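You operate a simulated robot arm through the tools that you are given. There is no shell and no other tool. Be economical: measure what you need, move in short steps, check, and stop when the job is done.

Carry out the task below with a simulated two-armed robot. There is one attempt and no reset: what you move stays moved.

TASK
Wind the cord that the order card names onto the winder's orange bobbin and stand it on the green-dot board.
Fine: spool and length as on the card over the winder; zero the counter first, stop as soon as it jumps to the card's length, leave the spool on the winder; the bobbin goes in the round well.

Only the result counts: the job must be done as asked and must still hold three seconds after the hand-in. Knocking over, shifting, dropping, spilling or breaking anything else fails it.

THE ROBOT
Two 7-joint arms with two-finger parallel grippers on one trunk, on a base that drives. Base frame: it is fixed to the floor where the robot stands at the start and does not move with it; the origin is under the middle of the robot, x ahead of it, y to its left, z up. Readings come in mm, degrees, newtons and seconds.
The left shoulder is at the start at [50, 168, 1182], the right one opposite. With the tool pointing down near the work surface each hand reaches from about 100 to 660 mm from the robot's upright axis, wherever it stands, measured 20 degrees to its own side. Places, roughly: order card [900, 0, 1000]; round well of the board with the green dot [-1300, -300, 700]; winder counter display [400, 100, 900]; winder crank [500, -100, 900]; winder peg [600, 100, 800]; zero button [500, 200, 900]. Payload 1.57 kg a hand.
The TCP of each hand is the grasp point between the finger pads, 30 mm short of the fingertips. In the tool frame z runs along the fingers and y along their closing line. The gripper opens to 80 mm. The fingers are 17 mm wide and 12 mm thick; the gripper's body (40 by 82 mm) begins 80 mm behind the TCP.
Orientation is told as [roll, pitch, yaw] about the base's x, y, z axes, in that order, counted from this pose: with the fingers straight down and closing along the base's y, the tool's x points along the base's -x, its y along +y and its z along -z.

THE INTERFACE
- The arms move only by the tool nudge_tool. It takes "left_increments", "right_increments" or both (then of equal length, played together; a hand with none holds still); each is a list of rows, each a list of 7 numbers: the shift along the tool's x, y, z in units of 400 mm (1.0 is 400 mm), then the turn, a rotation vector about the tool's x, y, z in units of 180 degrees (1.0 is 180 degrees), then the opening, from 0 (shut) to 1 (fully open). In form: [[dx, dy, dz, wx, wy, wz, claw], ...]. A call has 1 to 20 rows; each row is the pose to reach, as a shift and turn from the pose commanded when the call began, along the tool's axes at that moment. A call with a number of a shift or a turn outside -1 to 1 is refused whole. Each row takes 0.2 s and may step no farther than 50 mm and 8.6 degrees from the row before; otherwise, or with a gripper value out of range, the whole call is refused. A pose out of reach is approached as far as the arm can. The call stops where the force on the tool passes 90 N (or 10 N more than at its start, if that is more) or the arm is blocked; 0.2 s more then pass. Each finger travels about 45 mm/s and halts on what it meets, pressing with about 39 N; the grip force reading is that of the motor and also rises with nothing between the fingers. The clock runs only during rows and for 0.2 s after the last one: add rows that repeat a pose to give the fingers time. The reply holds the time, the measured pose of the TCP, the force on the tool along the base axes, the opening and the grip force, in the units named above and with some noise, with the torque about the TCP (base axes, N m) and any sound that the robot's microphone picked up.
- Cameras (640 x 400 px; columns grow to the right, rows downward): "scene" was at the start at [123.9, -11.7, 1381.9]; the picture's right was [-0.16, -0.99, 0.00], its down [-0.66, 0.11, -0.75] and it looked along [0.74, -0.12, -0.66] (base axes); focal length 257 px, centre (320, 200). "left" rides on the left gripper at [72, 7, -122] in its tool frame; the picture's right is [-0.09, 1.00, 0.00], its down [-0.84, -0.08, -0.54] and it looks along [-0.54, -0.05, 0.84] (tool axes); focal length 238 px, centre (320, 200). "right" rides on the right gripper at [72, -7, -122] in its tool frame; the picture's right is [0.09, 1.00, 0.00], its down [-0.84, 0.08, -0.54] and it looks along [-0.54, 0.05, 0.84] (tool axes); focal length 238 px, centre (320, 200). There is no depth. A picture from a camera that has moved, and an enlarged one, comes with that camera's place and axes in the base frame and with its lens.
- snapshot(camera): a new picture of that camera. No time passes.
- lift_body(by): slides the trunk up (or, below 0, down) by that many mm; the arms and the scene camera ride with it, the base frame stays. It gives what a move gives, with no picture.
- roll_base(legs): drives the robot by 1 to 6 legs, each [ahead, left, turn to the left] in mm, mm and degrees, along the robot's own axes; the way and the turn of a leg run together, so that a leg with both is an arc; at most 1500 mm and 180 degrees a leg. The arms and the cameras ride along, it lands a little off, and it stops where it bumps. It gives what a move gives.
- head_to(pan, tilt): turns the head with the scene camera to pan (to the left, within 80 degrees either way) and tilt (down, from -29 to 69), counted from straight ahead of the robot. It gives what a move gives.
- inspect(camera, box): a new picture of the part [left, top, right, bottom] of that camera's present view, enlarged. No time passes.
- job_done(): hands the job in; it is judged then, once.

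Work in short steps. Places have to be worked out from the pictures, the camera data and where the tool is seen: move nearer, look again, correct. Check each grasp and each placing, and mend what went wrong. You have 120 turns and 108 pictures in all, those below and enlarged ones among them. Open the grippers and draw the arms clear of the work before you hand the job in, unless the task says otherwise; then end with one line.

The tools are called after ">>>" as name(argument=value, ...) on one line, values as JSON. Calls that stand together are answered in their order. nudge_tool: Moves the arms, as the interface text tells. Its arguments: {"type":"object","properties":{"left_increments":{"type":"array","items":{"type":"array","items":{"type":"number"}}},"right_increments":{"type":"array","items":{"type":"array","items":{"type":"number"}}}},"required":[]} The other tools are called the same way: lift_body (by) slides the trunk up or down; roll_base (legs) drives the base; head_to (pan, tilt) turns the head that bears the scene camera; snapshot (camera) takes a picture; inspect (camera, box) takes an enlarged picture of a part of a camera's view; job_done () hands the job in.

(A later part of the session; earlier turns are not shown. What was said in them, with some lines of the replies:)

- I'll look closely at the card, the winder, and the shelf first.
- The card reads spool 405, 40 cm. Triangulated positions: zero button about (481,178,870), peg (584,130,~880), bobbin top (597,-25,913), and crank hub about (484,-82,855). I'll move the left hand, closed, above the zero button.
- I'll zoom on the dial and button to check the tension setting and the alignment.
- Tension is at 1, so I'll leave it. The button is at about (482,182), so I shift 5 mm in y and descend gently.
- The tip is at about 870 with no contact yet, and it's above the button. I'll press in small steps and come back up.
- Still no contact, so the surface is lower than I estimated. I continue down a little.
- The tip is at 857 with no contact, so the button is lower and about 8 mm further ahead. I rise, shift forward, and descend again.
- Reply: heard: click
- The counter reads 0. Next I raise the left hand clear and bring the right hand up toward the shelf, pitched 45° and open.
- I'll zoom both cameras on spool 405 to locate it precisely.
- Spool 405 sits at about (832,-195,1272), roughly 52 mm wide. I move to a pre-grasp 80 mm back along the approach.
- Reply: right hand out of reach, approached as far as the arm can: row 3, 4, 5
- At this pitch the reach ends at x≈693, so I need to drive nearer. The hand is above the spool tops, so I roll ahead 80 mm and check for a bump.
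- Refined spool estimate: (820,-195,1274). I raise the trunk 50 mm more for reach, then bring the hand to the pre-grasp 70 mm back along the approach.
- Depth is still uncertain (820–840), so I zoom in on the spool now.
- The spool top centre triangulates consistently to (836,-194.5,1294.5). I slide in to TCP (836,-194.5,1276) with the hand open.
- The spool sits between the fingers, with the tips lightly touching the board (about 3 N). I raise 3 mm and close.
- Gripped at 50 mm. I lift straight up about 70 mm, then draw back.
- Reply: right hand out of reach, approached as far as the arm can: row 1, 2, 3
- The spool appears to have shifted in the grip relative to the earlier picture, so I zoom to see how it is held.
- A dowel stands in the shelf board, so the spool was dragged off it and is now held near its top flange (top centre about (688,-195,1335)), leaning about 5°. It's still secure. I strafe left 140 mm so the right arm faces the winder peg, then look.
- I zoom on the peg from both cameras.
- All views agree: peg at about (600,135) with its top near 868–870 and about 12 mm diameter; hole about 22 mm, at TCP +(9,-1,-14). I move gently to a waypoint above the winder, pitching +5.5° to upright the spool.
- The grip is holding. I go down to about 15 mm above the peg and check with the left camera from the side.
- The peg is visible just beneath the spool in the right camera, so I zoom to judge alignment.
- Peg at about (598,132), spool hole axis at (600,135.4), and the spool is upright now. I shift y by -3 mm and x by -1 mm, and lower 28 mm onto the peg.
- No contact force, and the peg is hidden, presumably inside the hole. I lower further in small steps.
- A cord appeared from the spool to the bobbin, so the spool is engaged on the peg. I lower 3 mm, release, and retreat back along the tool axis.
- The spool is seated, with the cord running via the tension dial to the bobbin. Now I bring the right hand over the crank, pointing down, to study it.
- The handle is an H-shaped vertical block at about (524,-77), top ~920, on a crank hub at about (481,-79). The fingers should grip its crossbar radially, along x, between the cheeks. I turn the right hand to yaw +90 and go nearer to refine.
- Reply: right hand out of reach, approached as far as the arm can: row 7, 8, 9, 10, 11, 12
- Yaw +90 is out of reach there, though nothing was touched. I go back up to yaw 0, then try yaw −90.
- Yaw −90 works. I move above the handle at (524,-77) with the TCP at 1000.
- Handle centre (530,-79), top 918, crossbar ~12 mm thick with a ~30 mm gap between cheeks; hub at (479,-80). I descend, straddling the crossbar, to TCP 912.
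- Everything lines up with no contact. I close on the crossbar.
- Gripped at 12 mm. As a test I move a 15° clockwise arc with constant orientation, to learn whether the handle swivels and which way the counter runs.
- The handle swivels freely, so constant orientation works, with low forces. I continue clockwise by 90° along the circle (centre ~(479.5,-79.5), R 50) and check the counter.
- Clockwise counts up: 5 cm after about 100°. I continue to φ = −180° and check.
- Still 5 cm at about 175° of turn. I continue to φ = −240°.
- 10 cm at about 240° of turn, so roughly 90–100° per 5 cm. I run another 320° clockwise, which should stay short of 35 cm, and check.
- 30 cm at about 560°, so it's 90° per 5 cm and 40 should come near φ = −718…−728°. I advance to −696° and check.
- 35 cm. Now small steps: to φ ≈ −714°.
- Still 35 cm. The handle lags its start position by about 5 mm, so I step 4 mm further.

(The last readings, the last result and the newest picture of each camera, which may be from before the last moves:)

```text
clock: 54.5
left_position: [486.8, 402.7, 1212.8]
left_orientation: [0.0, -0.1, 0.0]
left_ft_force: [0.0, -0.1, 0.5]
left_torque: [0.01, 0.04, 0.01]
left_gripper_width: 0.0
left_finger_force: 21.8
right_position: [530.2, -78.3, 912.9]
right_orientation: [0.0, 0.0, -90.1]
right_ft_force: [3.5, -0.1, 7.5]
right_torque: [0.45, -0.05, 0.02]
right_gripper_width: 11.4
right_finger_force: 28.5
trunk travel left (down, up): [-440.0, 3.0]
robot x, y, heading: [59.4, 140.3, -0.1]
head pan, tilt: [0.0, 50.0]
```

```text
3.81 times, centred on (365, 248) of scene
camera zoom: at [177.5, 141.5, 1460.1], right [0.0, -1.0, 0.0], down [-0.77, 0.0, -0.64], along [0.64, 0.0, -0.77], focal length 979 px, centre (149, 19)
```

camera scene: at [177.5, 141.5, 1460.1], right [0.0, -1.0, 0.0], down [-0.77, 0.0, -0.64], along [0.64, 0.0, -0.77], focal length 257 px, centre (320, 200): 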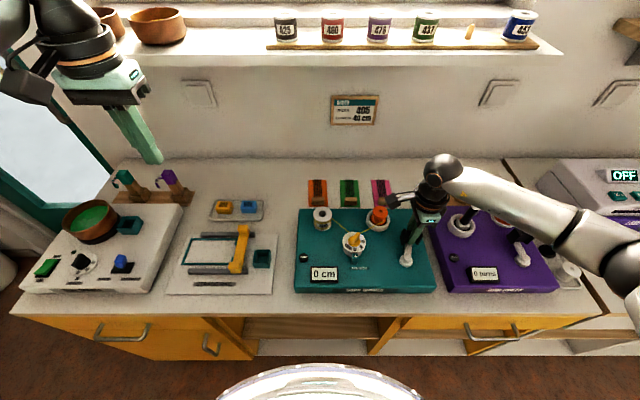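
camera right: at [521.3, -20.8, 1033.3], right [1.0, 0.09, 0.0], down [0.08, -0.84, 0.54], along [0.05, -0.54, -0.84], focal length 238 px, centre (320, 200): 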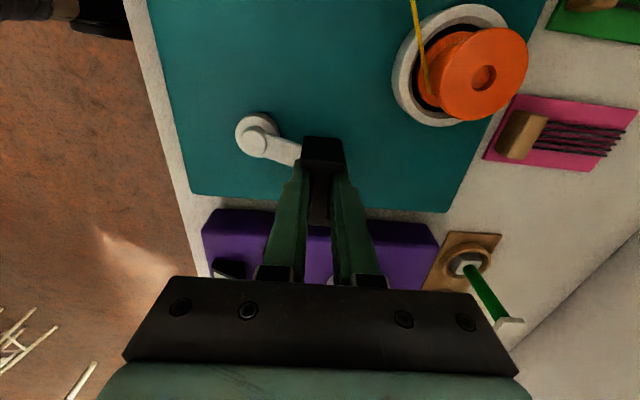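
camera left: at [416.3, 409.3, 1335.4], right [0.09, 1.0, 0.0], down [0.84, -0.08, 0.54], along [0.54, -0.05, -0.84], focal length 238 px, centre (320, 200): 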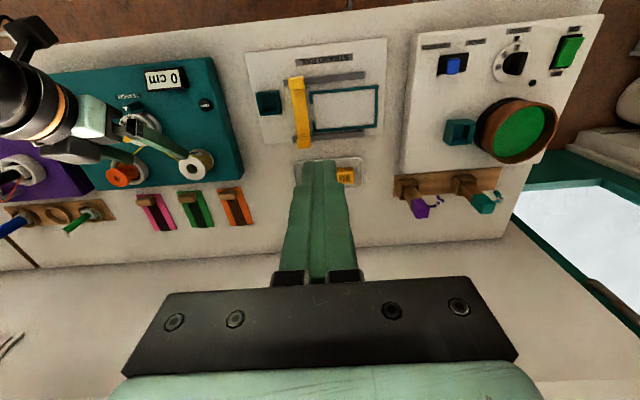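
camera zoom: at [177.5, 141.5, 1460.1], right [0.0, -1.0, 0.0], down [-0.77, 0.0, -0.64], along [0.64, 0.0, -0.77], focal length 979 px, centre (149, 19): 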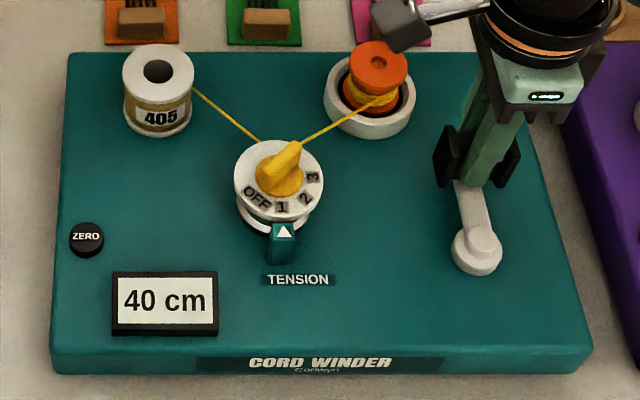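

It reads 40 cm. I stop here, release and lift straight up.

>>> nudge_tool(right_increments=[[0, 0, 0, 0, 0, 0, 0.6], [0, 0, 0, 0, 0, 0, 0.6], [0, 0, 0, 0, 0, 0, 0.6], [0, 0, -0.1, 0, 0, 0, 0.6], [0, 0, -0.2, 0, 0, 0, 0.6], [0, 0, -0.3, 0, 0, 0, 0.6], [0, 0, -0.3, 0, 0, 0, 0.6]])

>>> inspect(camera="scene", box=[285, 195, 445, 300])

>>> snapshot(camera="right")

```text
clock: 56.1
left_position: [488.2, 402.4, 1213.0]
left_orientation: [0.0, -0.1, 0.0]
left_ft_force: [-0.4, 0.0, 0.2]
left_torque: [0.01, 0.01, -0.03]
left_gripper_width: 0.1
left_finger_force: 21.1
right_position: [530.0, -78.2, 1032.7]
right_orientation: [0.0, 0.1, -90.0]
right_ft_force: [0.3, 0.2, 1.0]
right_torque: [-0.01, 0.0, 0.02]
right_gripper_width: 48.1
right_finger_force: 0.1
trunk travel left (down, up): [-440.0, 3.0]
robot x, y, heading: [59.5, 139.5, 0.1]
head pan, tilt: [0.0, 50.0]
```

```text
3.81 times, centred on (365, 248) of scene
camera zoom: at [177.9, 141.2, 1460.0], right [0.0, -1.0, 0.0], down [-0.77, 0.0, -0.64], along [0.64, 0.0, -0.77], focal length 979 px, centre (149, 19)
```

zoom: 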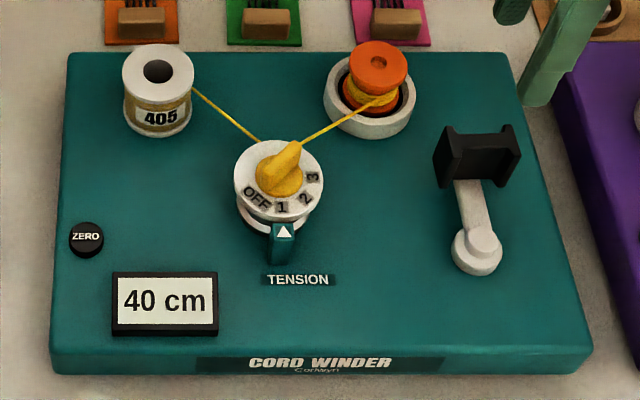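

```text
37 pictures are left
camera right: at [523.0, -7.1, 1153.7], right [1.0, 0.09, 0.0], down [0.08, -0.84, 0.54], along [0.05, -0.54, -0.84], focal length 238 px, centre (320, 200)
```

right: 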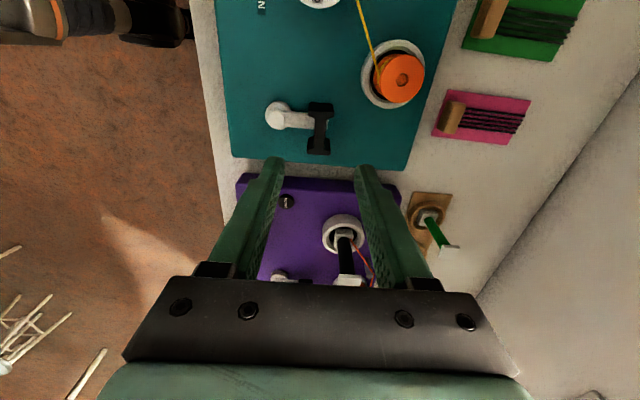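

Counter holds at 40 and the crank is free. Now I locate the bobbin precisely with the right camera.

>>> inspect(camera="right", box=[345, 30, 445, 120])

>>> inspect(camera="scene", box=[355, 195, 405, 235])

```text
4.44 times, centred on (395, 75) of right
camera zoom: at [523.0, -7.1, 1153.7], right [1.0, 0.09, 0.0], down [0.08, -0.84, 0.54], along [0.05, -0.54, -0.84], focal length 1059 px, centre (-13, 756)
```

zoom: 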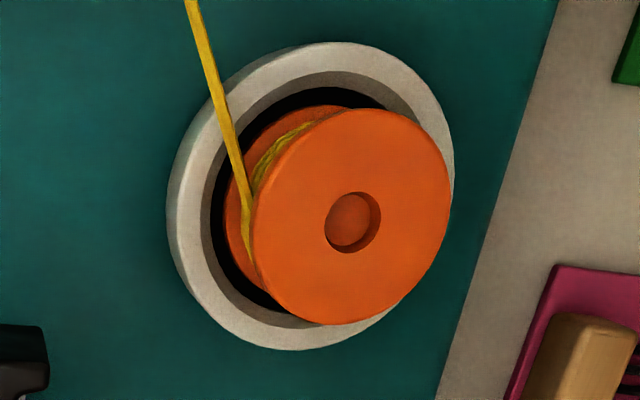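

```text
10.00 times, centred on (380, 215) of scene
camera zoom: at [177.9, 141.2, 1460.0], right [0.0, -1.0, 0.0], down [-0.77, 0.0, -0.64], along [0.64, 0.0, -0.77], focal length 2569 px, centre (-280, 50)
```

zoom: 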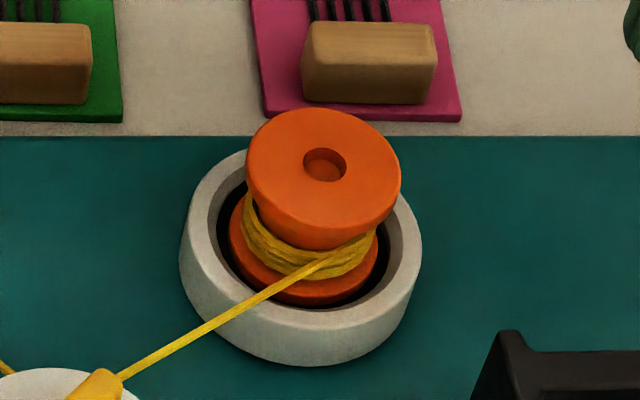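

Bobbin top centre (602,-24.2,904), flange Ø42, ring top ~869. The cord leaves on the −x side, so I use yaw 0 (closing along y). Moving above it.

>>> nudge_tool(right_increments=[[0.012, 0.016, 0, 0, 0, -0.046, 0.8], [0.024, 0.032, 0, 0, 0, -0.092, 0.8], [0.036, 0.048, 0, 0, 0, -0.138, 0.8], [0.048, 0.064, 0, 0, 0, -0.184, 0.8], [0.06, 0.08, 0, 0, 0, -0.23, 0.8], [0.072, 0.096, 0, 0, 0, -0.276, 0.8], [0.084, 0.112, 0, 0, 0, -0.322, 0.8], [0.096, 0.128, 0, 0, 0, -0.368, 0.8], [0.108, 0.144, 0, 0, 0, -0.414, 0.8], [0.12, 0.16, 0.03, 0, 0, -0.46, 0.8], [0.135, 0.18, 0.06, 0, 0, -0.5, 0.8], [0.135, 0.18, 0.0825, 0, 0, -0.5, 0.8], [0.135, 0.18, 0.0825, 0, 0, -0.5, 0.8]])

>>> snapshot(camera="right")

```text
clock: 58.9
left_position: [488.2, 401.8, 1212.9]
left_orientation: [0.1, 0.0, 0.1]
left_ft_force: [-0.2, -0.9, -0.8]
left_torque: [0.01, 0.03, 0.01]
left_gripper_width: 0.0
left_finger_force: 21.2
right_position: [601.5, -24.3, 1000.0]
right_orientation: [0.0, -0.1, 0.0]
right_ft_force: [0.0, -0.8, -0.8]
right_torque: [-0.01, 0.0, -0.02]
right_gripper_width: 63.8
right_finger_force: 0.0
trunk travel left (down, up): [-440.0, 3.0]
robot x, y, heading: [59.2, 143.4, -0.1]
head pan, tilt: [0.0, 50.0]
```

```text
34 pictures are left
camera right: at [529.6, -31.5, 1119.9], right [-0.09, 1.0, 0.0], down [0.84, 0.08, 0.54], along [0.54, 0.05, -0.84], focal length 238 px, centre (320, 200)
```

right: 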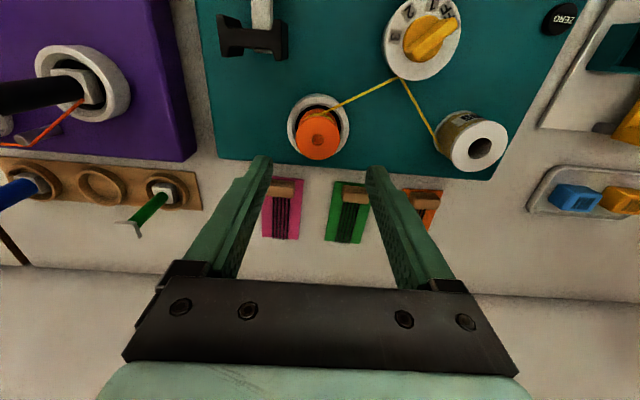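

Aligned (bobbin at (602,-25.5)). I descend to TCP 906 and close.

>>> nudge_tool(right_increments=[[0, -0.003, 0.08, 0, 0, 0, 0.8], [0, -0.003, 0.16, 0, 0, 0, 0.8], [0, -0.003, 0.2, 0, 0, 0, 0.8], [0, -0.003, 0.235, 0, 0, 0, 0.8], [0, -0.003, 0.235, 0, 0, 0, 0.8]])

>>> inspect(camera="right", box=[220, 80, 420, 205])

```text
clock: 60.1
left_position: [488.6, 402.3, 1213.6]
left_orientation: [0.0, -0.1, 0.0]
left_ft_force: [0.8, -0.4, -1.3]
left_torque: [0.01, 0.0, -0.02]
left_gripper_width: 0.1
left_finger_force: 21.5
right_position: [602.7, -26.5, 904.0]
right_orientation: [0.0, -0.1, 0.1]
right_ft_force: [-0.6, 0.7, 0.1]
right_torque: [0.02, 0.02, 0.05]
right_gripper_width: 64.1
right_finger_force: 0.1
trunk travel left (down, up): [-440.0, 3.0]
robot x, y, heading: [58.2, 139.4, -0.1]
head pan, tilt: [0.0, 50.0]
```

```text
3.20 times, centred on (320, 142) of right
camera zoom: at [529.4, -33.2, 1025.7], right [-0.09, 1.0, 0.0], down [0.84, 0.08, 0.54], along [0.54, 0.05, -0.84], focal length 763 px, centre (320, 384)
```

zoom: 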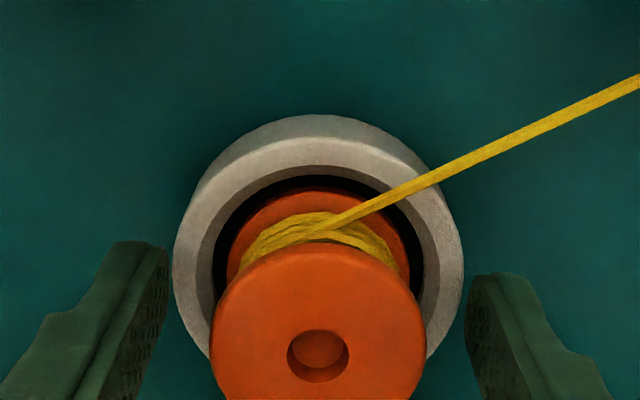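

Clear on both sides. I close.

>>> nudge_tool(right_increments=[[0, 0, -0.003, 0, 0, 0, 0.5], [0, 0, -0.003, 0, 0, 0, 0], [0, 0, -0.003, 0, 0, 0, 0], [0, 0, -0.003, 0, 0, 0, 0]])

>>> nudge_tool(right_increments=[[0, 0, -0.01, 0, 0, 0, 0], [0, 0, -0.025, 0, 0, 0, 0], [0, 0, -0.05, 0, 0, 0, 0], [0, 0, -0.08, 0, 0, 0, 0], [0, 0, -0.12, 0, 0, 0, 0], [0, 0, -0.16, 0, 0, 0, 0], [0, 0, -0.2, 0, 0, 0, 0]])

>>> inspect(camera="right", box=[160, 60, 480, 260])

>>> inspect(camera="scene", box=[285, 165, 445, 300])

```text
clock: 61.1
left_position: [487.0, 402.6, 1212.5]
left_orientation: [0.0, 0.0, 0.0]
left_ft_force: [-0.3, 0.1, -0.6]
left_torque: [0.02, -0.02, -0.03]
left_gripper_width: 0.0
left_finger_force: 21.3
right_position: [600.7, -26.3, 907.7]
right_orientation: [0.1, 0.0, -0.1]
right_ft_force: [-0.1, -0.2, 0.3]
right_torque: [0.01, -0.01, -0.01]
right_gripper_width: 40.4
right_finger_force: 35.9
trunk travel left (down, up): [-440.0, 3.0]
robot x, y, heading: [55.2, 138.6, 0.3]
head pan, tilt: [0.0, 50.0]
```

```text
clock: 62.7
left_position: [487.7, 402.1, 1212.2]
left_orientation: [0.1, -0.1, 0.0]
left_ft_force: [-0.1, 0.3, 0.3]
left_torque: [-0.01, -0.04, 0.04]
left_gripper_width: 0.1
left_finger_force: 21.1
right_position: [602.3, -26.7, 987.1]
right_orientation: [0.1, 0.0, 0.0]
right_ft_force: [0.6, 0.6, 0.5]
right_torque: [0.0, 0.0, 0.04]
right_gripper_width: 39.9
right_finger_force: 39.1
trunk travel left (down, up): [-440.0, 3.0]
robot x, y, heading: [58.2, 139.2, 0.2]
head pan, tilt: [0.0, 50.0]
```

```text
2.00 times, centred on (320, 160) of right
camera zoom: at [529.9, -32.6, 1108.3], right [-0.09, 1.0, 0.0], down [0.84, 0.08, 0.54], along [0.54, 0.05, -0.84], focal length 477 px, centre (320, 280)
```

zoom: 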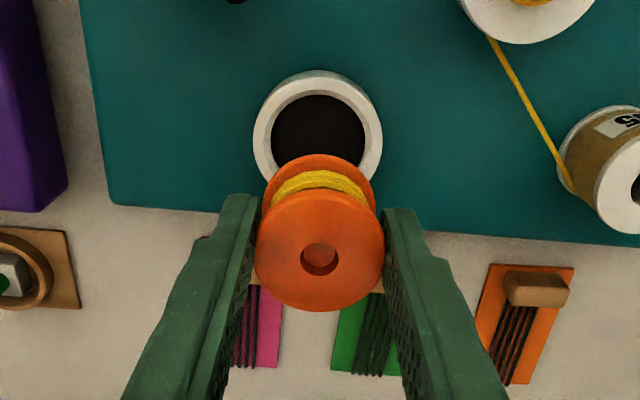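

```text
2.96 times, centred on (365, 232) of scene
camera zoom: at [177.6, 141.4, 1460.0], right [0.0, -1.0, 0.0], down [-0.77, 0.0, -0.64], along [0.64, 0.0, -0.77], focal length 761 px, centre (187, 104)
```

zoom: 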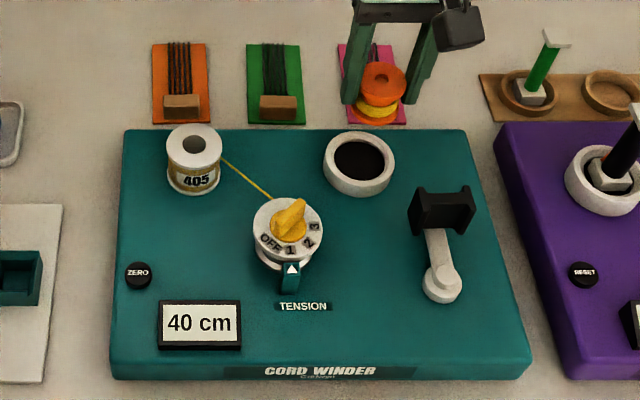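

The bobbin is free and the cord is cut. I draw both hands up and in for driving.

>>> nudge_tool(right_increments=[[0, 0, -0.08, 0, 0, 0, 0], [0, 0, -0.16, 0, 0, 0, 0], [0, 0, -0.24, 0, 0, 0, 0], [0.04, -0.02, -0.32, 0, 0, 0, 0], [0.12, -0.04, -0.36, 0, 0, 0, 0], [0.2, -0.07, -0.4, 0, 0, 0, 0], [0.29, -0.1, -0.4, 0, 0, 0, 0], [0.38, -0.13, -0.4, 0, 0, 0, 0], [0.475, -0.15, -0.4, 0, 0, 0, 0], [0.475, -0.15, -0.4, 0, 0, 0, 0]], left_increments=[[0.04, 0, 0, 0, 0, 0, 0], [0.08, 0, 0, 0, 0, 0, 0], [0.12, -0.02, 0, 0, 0, 0, 0], [0.16, -0.04, 0, 0, 0, 0, 0], [0.2, -0.06, 0, 0, 0, 0, 0], [0.24, -0.08, 0, 0, 0, 0, 0], [0.28, -0.1, 0, 0, 0, 0, 0], [0.3, -0.12, 0, 0, 0, 0, 0], [0.3, -0.12, 0, 0, 0, 0, 0], [0.3, -0.12, 0, 0, 0, 0, 0]])

>>> roll_base(legs=[[-80, 0, 0], [0, 0, -90]])

>>> head_to(pan=-75, tilt=30)

>>> snapshot(camera="scene")

```text
clock: 64.9
left_position: [367.7, 353.7, 1212.9]
left_orientation: [0.0, -0.1, 0.0]
left_ft_force: [-0.3, -0.1, -0.4]
left_torque: [0.02, -0.02, 0.03]
left_gripper_width: 0.0
left_finger_force: 21.2
right_position: [411.3, -85.6, 1147.8]
right_orientation: [0.1, 0.0, -0.1]
right_ft_force: [-0.2, 0.0, 0.4]
right_torque: [-0.02, 0.03, -0.01]
right_gripper_width: 39.7
right_finger_force: 39.0
trunk travel left (down, up): [-440.0, 3.0]
robot x, y, heading: [61.0, 142.6, 0.2]
head pan, tilt: [0.0, 50.0]
```

```text
clock: 69.7
left_position: [195.4, -166.4, 1212.3]
left_orientation: [0.0, -0.1, -89.5]
left_ft_force: [-0.3, 0.0, 1.1]
left_torque: [0.02, -0.02, -0.02]
left_gripper_width: 0.0
left_finger_force: 21.0
right_position: [-243.7, -214.7, 1146.5]
right_orientation: [0.0, 0.0, -89.6]
right_ft_force: [0.0, 0.8, -1.5]
right_torque: [0.05, -0.03, -0.01]
right_gripper_width: 39.8
right_finger_force: 39.0
trunk travel left (down, up): [-440.0, 3.0]
robot x, y, heading: [-21.9, 138.2, -89.8]
head pan, tilt: [0.0, 50.0]
```

```text
clock: 71.2
left_position: [195.3, -166.7, 1212.9]
left_orientation: [0.0, 0.0, -89.6]
left_ft_force: [0.3, 0.4, -0.2]
left_torque: [-0.02, 0.0, 0.01]
left_gripper_width: 0.0
left_finger_force: 21.2
right_position: [-243.3, -214.9, 1146.9]
right_orientation: [0.0, 0.0, -89.6]
right_ft_force: [-0.7, 0.0, -0.1]
right_torque: [-0.01, 0.0, 0.0]
right_gripper_width: 39.8
right_finger_force: 39.3
trunk travel left (down, up): [-440.0, 3.0]
robot x, y, heading: [-21.5, 141.4, -89.4]
head pan, tilt: [-75.0, 30.0]
```

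```text
30 pictures are left
camera scene: at [-106.4, 77.4, 1489.6], right [-0.27, 0.96, 0.0], down [0.48, 0.13, -0.87], along [-0.83, -0.23, -0.5], focal length 257 px, centre (320, 200)
```

scene: 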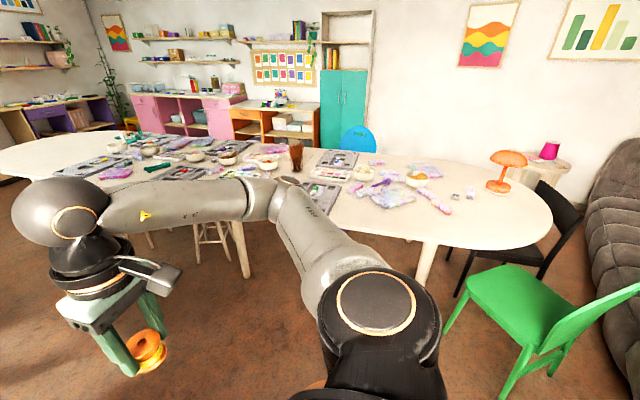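

A large table is behind. I turn another −90° to face it, then look toward the target area.

>>> roll_base(legs=[[0, 0, -90]])

>>> head_to(pan=15, tilt=30)

>>> snapshot(camera="scene")

```text
clock: 75.4
left_position: [-326.3, -76.8, 1212.6]
left_orientation: [0.0, 0.1, -179.1]
left_ft_force: [-0.2, 0.0, 0.3]
left_torque: [-0.04, 0.0, 0.02]
left_gripper_width: 0.0
left_finger_force: 21.1
right_position: [-376.4, 360.3, 1148.1]
right_orientation: [0.1, 0.0, -179.2]
right_ft_force: [0.3, -0.1, -0.1]
right_torque: [0.02, 0.01, -0.01]
right_gripper_width: 39.7
right_finger_force: 39.0
trunk travel left (down, up): [-440.0, 3.0]
robot x, y, heading: [-19.7, 136.7, -179.2]
head pan, tilt: [-75.0, 30.0]
```

```text
clock: 77.1
left_position: [-325.5, -78.1, 1212.7]
left_orientation: [0.0, 0.0, -179.1]
left_ft_force: [0.9, 0.3, 0.4]
left_torque: [-0.01, 0.01, 0.03]
left_gripper_width: 0.1
left_finger_force: 21.0
right_position: [-375.9, 359.7, 1147.2]
right_orientation: [0.1, -0.2, -179.2]
right_ft_force: [-0.1, 0.3, -0.2]
right_torque: [-0.03, 0.01, 0.02]
right_gripper_width: 39.5
right_finger_force: 38.8
trunk travel left (down, up): [-440.0, 3.0]
robot x, y, heading: [-20.3, 144.2, -179.2]
head pan, tilt: [15.0, 30.0]
```

```text
29 pictures are left
camera scene: at [-146.5, 116.4, 1489.6], right [-0.27, 0.96, 0.0], down [0.48, 0.14, -0.87], along [-0.83, -0.24, -0.5], focal length 257 px, centre (320, 200)
```

scene: 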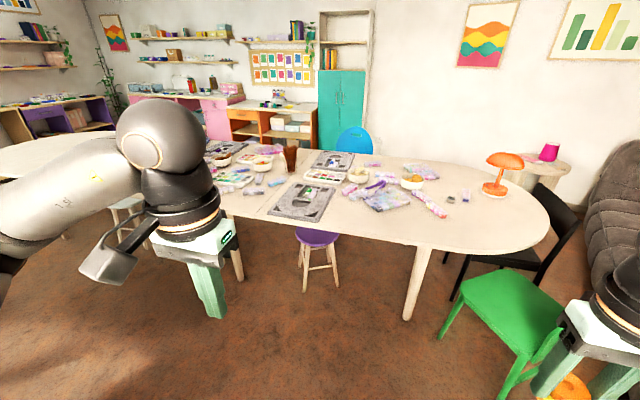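

>>> inspect(camera="scene", box=[210, 140, 370, 240])

```text
4.00 times, centred on (290, 190) of scene
camera zoom: at [-146.5, 116.4, 1489.6], right [-0.27, 0.96, 0.0], down [0.48, 0.14, -0.87], along [-0.83, -0.24, -0.5], focal length 1028 px, centre (440, 240)
```

zoom: 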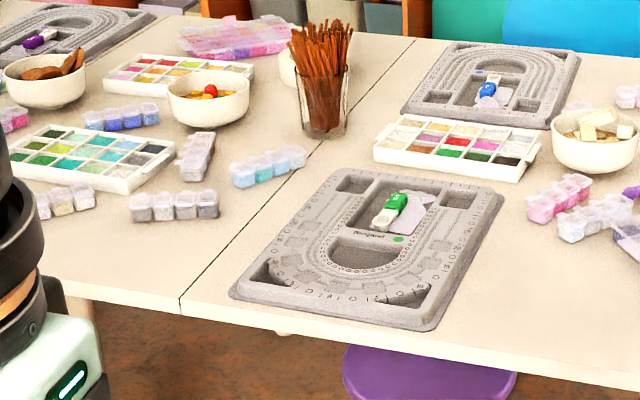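

The green-dot bead board ("Margaret") is on the table around (-1350,-330). I drive to about (-800,-440) facing it.

>>> roll_base(legs=[[780, 580, -0.8]])

>>> head_to(pan=-5, tilt=52)

>>> snapshot(camera="scene")

```text
clock: 82.7
left_position: [-1104.4, -665.6, 1213.2]
left_orientation: [0.0, 0.0, -179.6]
left_ft_force: [0.4, 0.1, 0.0]
left_torque: [-0.01, 0.02, 0.01]
left_gripper_width: 0.0
left_finger_force: 21.1
right_position: [-1150.2, -226.0, 1148.2]
right_orientation: [0.0, 0.0, -179.8]
right_ft_force: [-1.0, -0.1, -0.6]
right_torque: [0.0, -0.02, -0.02]
right_gripper_width: 39.9
right_finger_force: 38.3
trunk travel left (down, up): [-440.0, 3.0]
robot x, y, heading: [-798.5, -450.6, -179.9]
head pan, tilt: [15.0, 30.0]
```

```text
clock: 83.5
left_position: [-1105.6, -665.2, 1213.2]
left_orientation: [0.0, -0.1, -179.7]
left_ft_force: [0.2, 0.3, 0.1]
left_torque: [0.0, -0.01, 0.02]
left_gripper_width: 0.1
left_finger_force: 21.1
right_position: [-1151.0, -226.6, 1146.3]
right_orientation: [0.0, 0.1, -179.7]
right_ft_force: [0.1, 0.2, 0.2]
right_torque: [-0.01, -0.03, -0.01]
right_gripper_width: 39.9
right_finger_force: 39.0
trunk travel left (down, up): [-440.0, 3.0]
robot x, y, heading: [-799.8, -443.0, -179.7]
head pan, tilt: [-5.0, 52.0]
```

```text
27 pictures are left
camera scene: at [-911.4, -442.4, 1457.4], right [0.08, 1.0, 0.0], down [0.78, -0.06, -0.62], along [-0.61, 0.05, -0.79], focal length 257 px, centre (320, 200)
```

scene: 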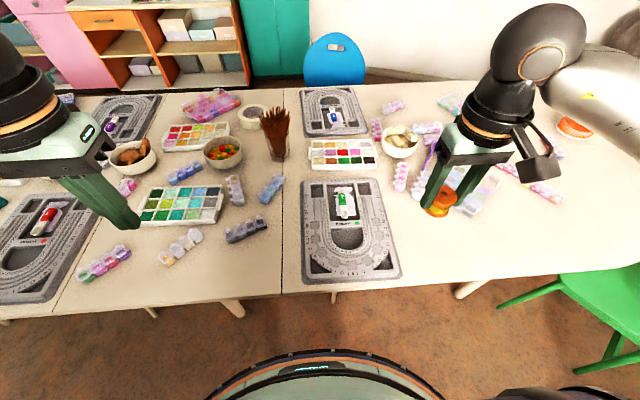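

>>> inspect(camera="scene", box=[285, 165, 425, 295])

>>> snapshot(camera="right")

```text
3.08 times, centred on (355, 230) of scene
camera zoom: at [-911.4, -442.4, 1457.4], right [0.08, 1.0, 0.0], down [0.78, -0.06, -0.62], along [-0.61, 0.05, -0.79], focal length 790 px, centre (212, 108)
```

zoom: 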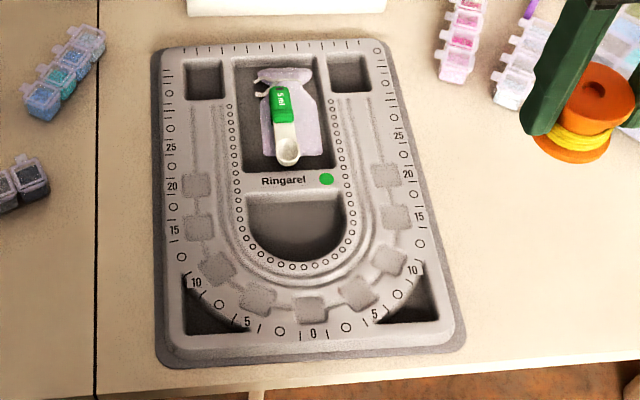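

```text
25 pictures are left
camera right: at [-1079.6, -220.1, 1268.0], right [0.1, -1.0, 0.0], down [-0.84, -0.08, 0.54], along [-0.54, -0.05, -0.84], focal length 238 px, centre (320, 200)
```

right: 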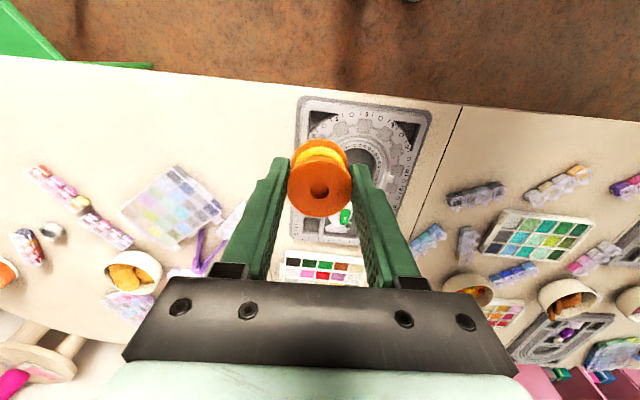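

The table is at z≈750 (board edge 755). The round well's centre works out to about (-1298,-324.5), ~78×103 mm. I move the bobbin above it at TCP z 900.

>>> nudge_tool(right_increments=[[-0.046, 0.031, 0.077, 0, 0, 0, 0], [-0.092, 0.061, 0.154, 0, 0, 0, 0], [-0.138, 0.092, 0.231, 0, 0, 0, 0], [-0.184, 0.122, 0.308, 0, 0, 0, 0], [-0.23, 0.153, 0.385, 0, 0, 0, 0], [-0.276, 0.184, 0.462, 0, 0, 0, 0], [-0.322, 0.214, 0.539, 0, 0, 0, 0], [-0.3675, 0.245, 0.615, 0, 0, 0, 0], [-0.3675, 0.245, 0.615, 0, 0, 0, 0]])

>>> snapshot(camera="right")

>>> inspect(camera="scene", box=[285, 145, 425, 295])

```text
clock: 85.5
left_position: [-1105.0, -665.1, 1213.8]
left_orientation: [0.0, 0.0, -179.7]
left_ft_force: [-0.5, 0.6, 0.2]
left_torque: [-0.01, 0.02, -0.02]
left_gripper_width: 0.0
left_finger_force: 21.6
right_position: [-1296.7, -324.6, 899.9]
right_orientation: [0.0, 0.0, -179.8]
right_ft_force: [0.2, 0.1, -0.2]
right_torque: [0.03, 0.0, 0.04]
right_gripper_width: 39.8
right_finger_force: 39.2
trunk travel left (down, up): [-440.0, 3.0]
robot x, y, heading: [-797.5, -451.2, -179.9]
head pan, tilt: [-5.0, 52.0]
```

```text
24 pictures are left
camera right: at [-1225.5, -318.2, 1021.3], right [0.1, -1.0, 0.0], down [-0.84, -0.08, 0.54], along [-0.54, -0.05, -0.84], focal length 238 px, centre (320, 200)
```

right: 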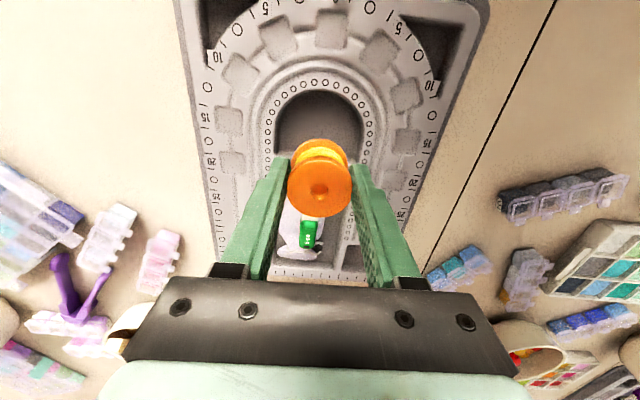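

```text
2.67 times, centred on (355, 220) of scene
camera zoom: at [-911.1, -442.0, 1457.4], right [0.08, 1.0, 0.0], down [0.79, -0.07, -0.62], along [-0.61, 0.05, -0.79], focal length 685 px, centre (227, 147)
```

zoom: 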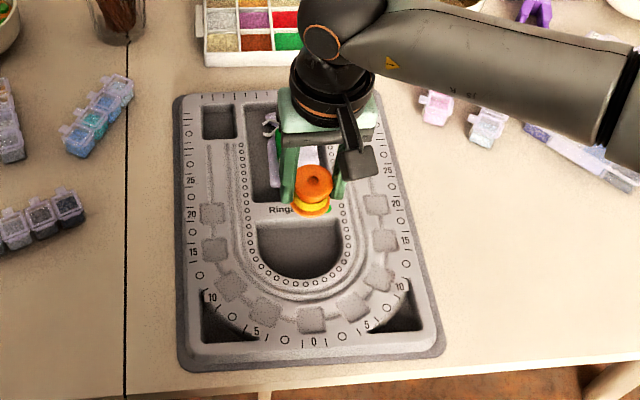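

The hand is centred over the well. I descend to TCP 815 first.

>>> nudge_tool(right_increments=[[0, 0, 0.06, 0, 0, 0, 0], [0, 0, 0.12, 0, 0, 0, 0], [0, 0, 0.17, 0, 0, 0, 0], [0, 0, 0.2125, 0, 0, 0, 0], [0, 0, 0.2125, 0, 0, 0, 0]])

>>> inspect(camera="right", box=[220, 60, 420, 230])

>>> inspect(camera="scene", box=[315, 185, 395, 255])

```text
clock: 86.7
left_position: [-1104.8, -665.8, 1213.6]
left_orientation: [-0.1, 0.1, -179.7]
left_ft_force: [-0.3, 0.7, -0.3]
left_torque: [0.0, 0.0, -0.03]
left_gripper_width: 0.2
left_finger_force: 21.6
right_position: [-1296.9, -323.0, 815.2]
right_orientation: [0.0, 0.0, -179.9]
right_ft_force: [-0.5, -0.1, -0.2]
right_torque: [-0.04, 0.03, -0.01]
right_gripper_width: 40.1
right_finger_force: 39.1
trunk travel left (down, up): [-440.0, 3.0]
robot x, y, heading: [-795.9, -452.6, -179.8]
head pan, tilt: [-5.0, 52.0]
```

```text
2.35 times, centred on (320, 145) of right
camera zoom: at [-1226.5, -318.0, 936.1], right [0.1, -1.0, 0.0], down [-0.84, -0.08, 0.54], along [-0.54, -0.05, -0.84], focal length 561 px, centre (320, 329)
```

zoom: 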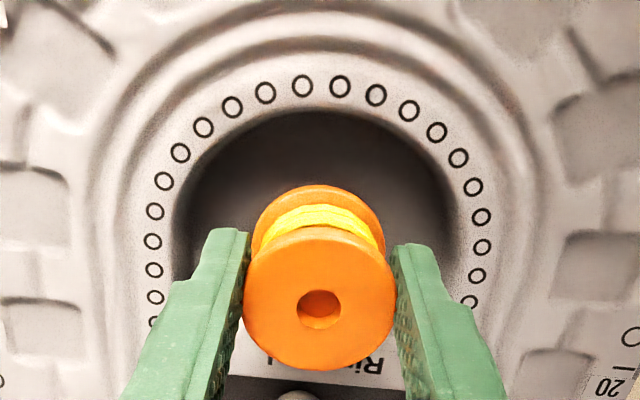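

```text
5.71 times, centred on (355, 220) of scene
camera zoom: at [-911.3, -442.3, 1457.4], right [0.08, 1.0, 0.0], down [0.79, -0.07, -0.62], along [-0.61, 0.05, -0.79], focal length 1468 px, centre (120, 86)
```

zoom: 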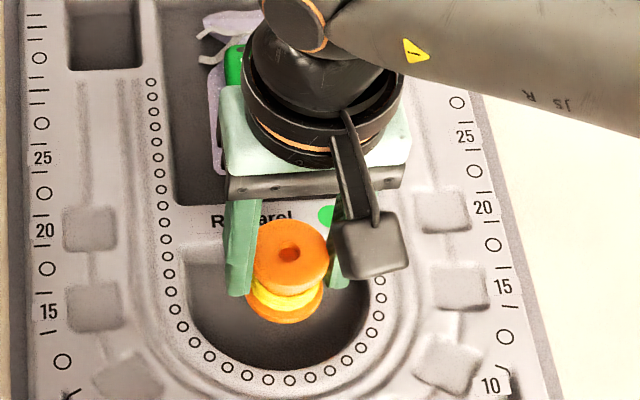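

Well centred. I lower in small steps, watching the force.

>>> nudge_tool(right_increments=[[0, 0, 0.0125, 0, 0, 0, 0], [0, 0, 0.025, 0, 0, 0, 0], [0, 0, 0.0325, 0, 0, 0, 0], [0, 0, 0.0325, 0, 0, 0, 0]])

```text
clock: 87.7
left_position: [-1104.4, -664.9, 1212.6]
left_orientation: [0.1, 0.0, -179.7]
left_ft_force: [0.1, -0.8, 0.1]
left_torque: [0.0, 0.01, 0.04]
left_gripper_width: 0.0
left_finger_force: 21.4
right_position: [-1298.3, -325.0, 802.7]
right_orientation: [0.0, 0.0, -179.8]
right_ft_force: [0.9, -0.3, -0.5]
right_torque: [0.01, -0.01, 0.04]
right_gripper_width: 40.0
right_finger_force: 38.8
trunk travel left (down, up): [-440.0, 3.0]
robot x, y, heading: [-795.1, -448.6, -179.8]
head pan, tilt: [-5.0, 52.0]
```

No contact yet, so I continue.

>>> nudge_tool(right_increments=[[0, 0, 0.0075, 0, 0, 0, 0], [0, 0, 0.015, 0, 0, 0, 0], [0, 0, 0.015, 0, 0, 0, 0]])

>>> inspect(camera="scene", box=[315, 185, 395, 255])

```text
clock: 88.5
left_position: [-1104.6, -665.0, 1212.8]
left_orientation: [0.1, -0.1, -179.6]
left_ft_force: [0.2, 0.7, -0.1]
left_torque: [-0.03, 0.03, -0.01]
left_gripper_width: 0.0
left_finger_force: 21.4
right_position: [-1298.5, -325.9, 795.8]
right_orientation: [-0.1, 0.0, -179.8]
right_ft_force: [0.8, 0.7, -0.4]
right_torque: [0.02, 0.01, 0.0]
right_gripper_width: 39.7
right_finger_force: 38.3
trunk travel left (down, up): [-440.0, 3.0]
robot x, y, heading: [-795.5, -450.9, -179.6]
head pan, tilt: [-5.0, 52.0]
```

```text
5.71 times, centred on (355, 220) of scene
camera zoom: at [-911.4, -442.3, 1457.4], right [0.08, 1.0, 0.0], down [0.79, -0.07, -0.62], along [-0.61, 0.05, -0.79], focal length 1468 px, centre (120, 86)
```

zoom: 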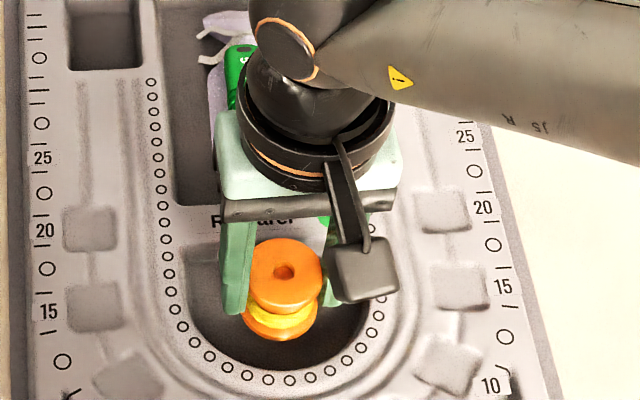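

>>> nudge_tool(right_increments=[[0, 0, 0.006, 0, 0, 0, 0], [0, 0, 0.0115, 0, 0, 0, 0], [0, 0, 0.0115, 0, 0, 0, 0]])

```text
clock: 89.3
left_position: [-1104.7, -666.0, 1213.6]
left_orientation: [0.0, 0.0, -179.8]
left_ft_force: [0.7, -1.3, -0.4]
left_torque: [-0.01, 0.05, 0.01]
left_gripper_width: 0.0
left_finger_force: 20.9
right_position: [-1297.3, -324.4, 792.7]
right_orientation: [0.0, 0.0, -179.8]
right_ft_force: [0.2, 0.2, 0.2]
right_torque: [-0.03, -0.02, 0.0]
right_gripper_width: 39.9
right_finger_force: 39.3
trunk travel left (down, up): [-440.0, 3.0]
robot x, y, heading: [-800.3, -450.8, -179.9]
head pan, tilt: [-5.0, 52.0]
```

>>> nudge_tool(right_increments=[[0, 0, 0.006, 0, 0, 0, 0], [0, 0, 0.01, 0, 0, 0, 0], [0, 0, 0.01, 0, 0, 0, 0]])

>>> inspect(camera="right", box=[220, 60, 420, 230])

```text
clock: 90.1
left_position: [-1106.1, -665.9, 1213.5]
left_orientation: [0.0, -0.1, -179.7]
left_ft_force: [0.1, -0.3, 0.7]
left_torque: [-0.01, 0.02, 0.02]
left_gripper_width: 0.0
left_finger_force: 20.9
right_position: [-1297.7, -325.6, 787.8]
right_orientation: [0.0, 0.0, -179.8]
right_ft_force: [0.2, 0.6, 0.0]
right_torque: [0.02, 0.02, 0.03]
right_gripper_width: 39.7
right_finger_force: 39.0
trunk travel left (down, up): [-440.0, 3.0]
robot x, y, heading: [-796.4, -447.7, -180.0]
head pan, tilt: [-5.0, 52.0]
```

```text
2.35 times, centred on (320, 145) of right
camera zoom: at [-1226.0, -319.1, 909.1], right [0.1, -1.0, 0.0], down [-0.84, -0.08, 0.54], along [-0.54, -0.05, -0.84], focal length 561 px, centre (320, 329)
```

zoom: 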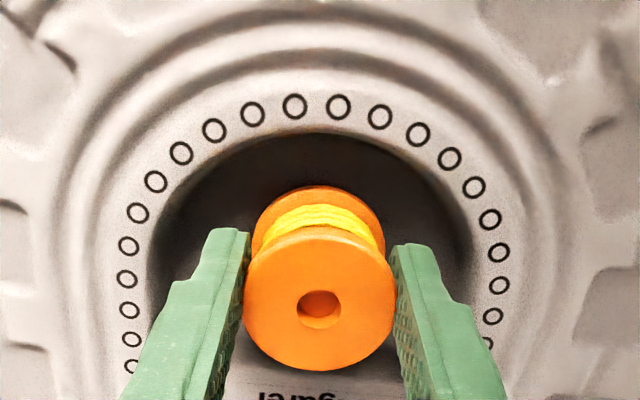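

>>> nudge_tool(right_increments=[[0, 0, 0.006, 0, 0, 0, 0], [0, 0, 0.011, 0, 0, 0, 0], [0, 0, 0.011, 0, 0, 0, 0]])

```text
clock: 90.9
left_position: [-1103.8, -665.1, 1214.9]
left_orientation: [0.0, -0.1, -179.7]
left_ft_force: [-0.4, 0.2, 1.0]
left_torque: [0.02, -0.01, -0.01]
left_gripper_width: 0.0
left_finger_force: 21.5
right_position: [-1298.3, -326.0, 784.6]
right_orientation: [-0.1, -0.3, -179.8]
right_ft_force: [2.8, 3.2, 16.5]
right_torque: [0.05, -0.07, 0.0]
right_gripper_width: 39.7
right_finger_force: 38.8
trunk travel left (down, up): [-440.0, 3.0]
robot x, y, heading: [-798.9, -451.4, -179.7]
head pan, tilt: [-5.0, 52.0]
```

Contact at 16 N. I ease up 1 mm, open the fingers modestly, and lift straight away.

>>> nudge_tool(right_increments=[[0, 0, -0.0035, 0, 0, 0, 0], [0, 0, -0.0035, 0, 0, 0, 0.52], [0, 0, -0.0035, 0, 0, 0, 0.6], [0, 0, -0.0035, 0, 0, 0, 0.66], [0, 0, -0.0035, 0, 0, 0, 0.66]])

>>> inspect(camera="right", box=[220, 60, 420, 230])

```text
clock: 92.1
left_position: [-1104.6, -664.5, 1213.2]
left_orientation: [0.0, 0.0, -179.7]
left_ft_force: [0.5, -0.4, 0.2]
left_torque: [-0.05, 0.02, 0.02]
left_gripper_width: 0.0
left_finger_force: 21.1
right_position: [-1298.0, -325.8, 785.0]
right_orientation: [0.0, 0.0, -179.9]
right_ft_force: [0.1, 0.5, 0.1]
right_torque: [0.01, 0.03, 0.02]
right_gripper_width: 52.8
right_finger_force: 0.1
trunk travel left (down, up): [-440.0, 3.0]
robot x, y, heading: [-797.2, -447.5, -179.7]
head pan, tilt: [-5.0, 52.0]
```

```text
2.35 times, centred on (320, 145) of right
camera zoom: at [-1226.4, -319.2, 906.1], right [0.1, -1.0, 0.0], down [-0.84, -0.08, 0.54], along [-0.54, -0.05, -0.84], focal length 561 px, centre (320, 329)
```

zoom: 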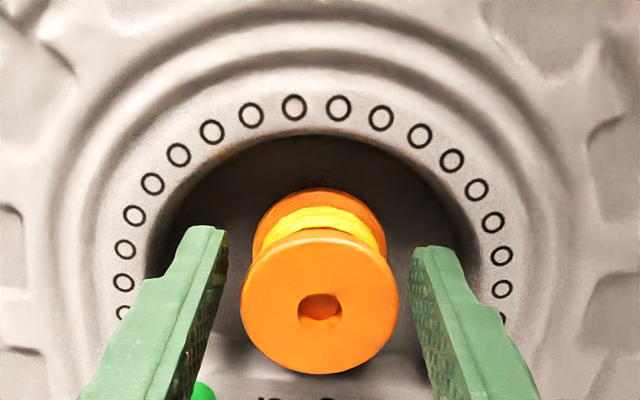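

The bobbin stands free and upright. I lift straight up, then draw the arm back.

>>> nudge_tool(right_increments=[[0, 0, -0.03, 0, 0, 0, 0.66], [0, 0, -0.1, 0, 0, 0, 0.66], [0, 0, -0.2, 0, 0, 0, 0.66], [0, 0, -0.3, 0, 0, 0, 0.66], [0, 0, -0.42, 0, 0, 0, 0.66], [0, 0, -0.54, 0, 0, 0, 1], [0, 0, -0.66, 0, 0, 0, 1], [0.1, -0.05, -0.7, 0, 0, 0, 1], [0.2, -0.1, -0.75, 0, 0, 0, 1], [0.3, -0.15, -0.8, 0, 0, 0, 1], [0.3, -0.15, -0.8, 0, 0, 0, 1]], left_increments=[[0, 0, 0, 0, 0, 0, 0.3], [0, 0, 0, 0, 0, 0, 0.6], [0, 0, 0, 0, 0, 0, 1], [0, 0, 0, 0, 0, 0, 1], [0, 0, 0, 0, 0, 0, 1], [0, 0, 0, 0, 0, 0, 1], [0, 0, 0, 0, 0, 0, 1], [0, 0, 0, 0, 0, 0, 1], [0, 0, 0, 0, 0, 0, 1], [0, 0, 0, 0, 0, 0, 1], [0, 0, 0, 0, 0, 0, 1]])

>>> inspect(camera="scene", box=[285, 165, 425, 295])

```text
clock: 94.5
left_position: [-1105.8, -666.7, 1212.4]
left_orientation: [-0.1, 0.0, -179.7]
left_ft_force: [-0.1, 0.1, -0.4]
left_torque: [0.03, 0.0, 0.02]
left_gripper_width: 80.0
left_finger_force: 0.0
right_position: [-1177.5, -264.4, 1105.5]
right_orientation: [-0.1, 0.0, -179.8]
right_ft_force: [-0.2, -0.6, -0.8]
right_torque: [-0.01, 0.0, 0.03]
right_gripper_width: 80.0
right_finger_force: 0.0
trunk travel left (down, up): [-440.0, 3.0]
robot x, y, heading: [-796.8, -447.0, -179.7]
head pan, tilt: [-5.0, 52.0]
```

```text
3.08 times, centred on (355, 230) of scene
camera zoom: at [-911.9, -442.8, 1457.3], right [0.08, 1.0, 0.0], down [0.79, -0.07, -0.62], along [-0.61, 0.05, -0.79], focal length 790 px, centre (212, 108)
```

zoom: 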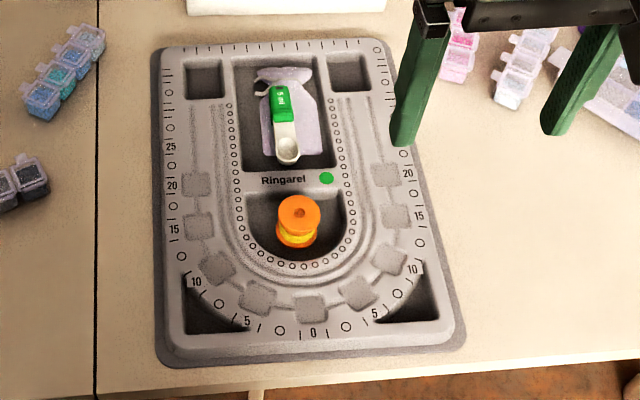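

The bobbin stands upright in the round well of the green-dot board, which hasn't moved. Both hands are open and clear, so I hand in.

>>> job_done()

```text
The job is handed in.
```

I wound 40 cm of cord 405 onto the orange bobbin and stood it in the round well of the green-dot board; spool 405 is still on the winder and the counter shows 40 cm.
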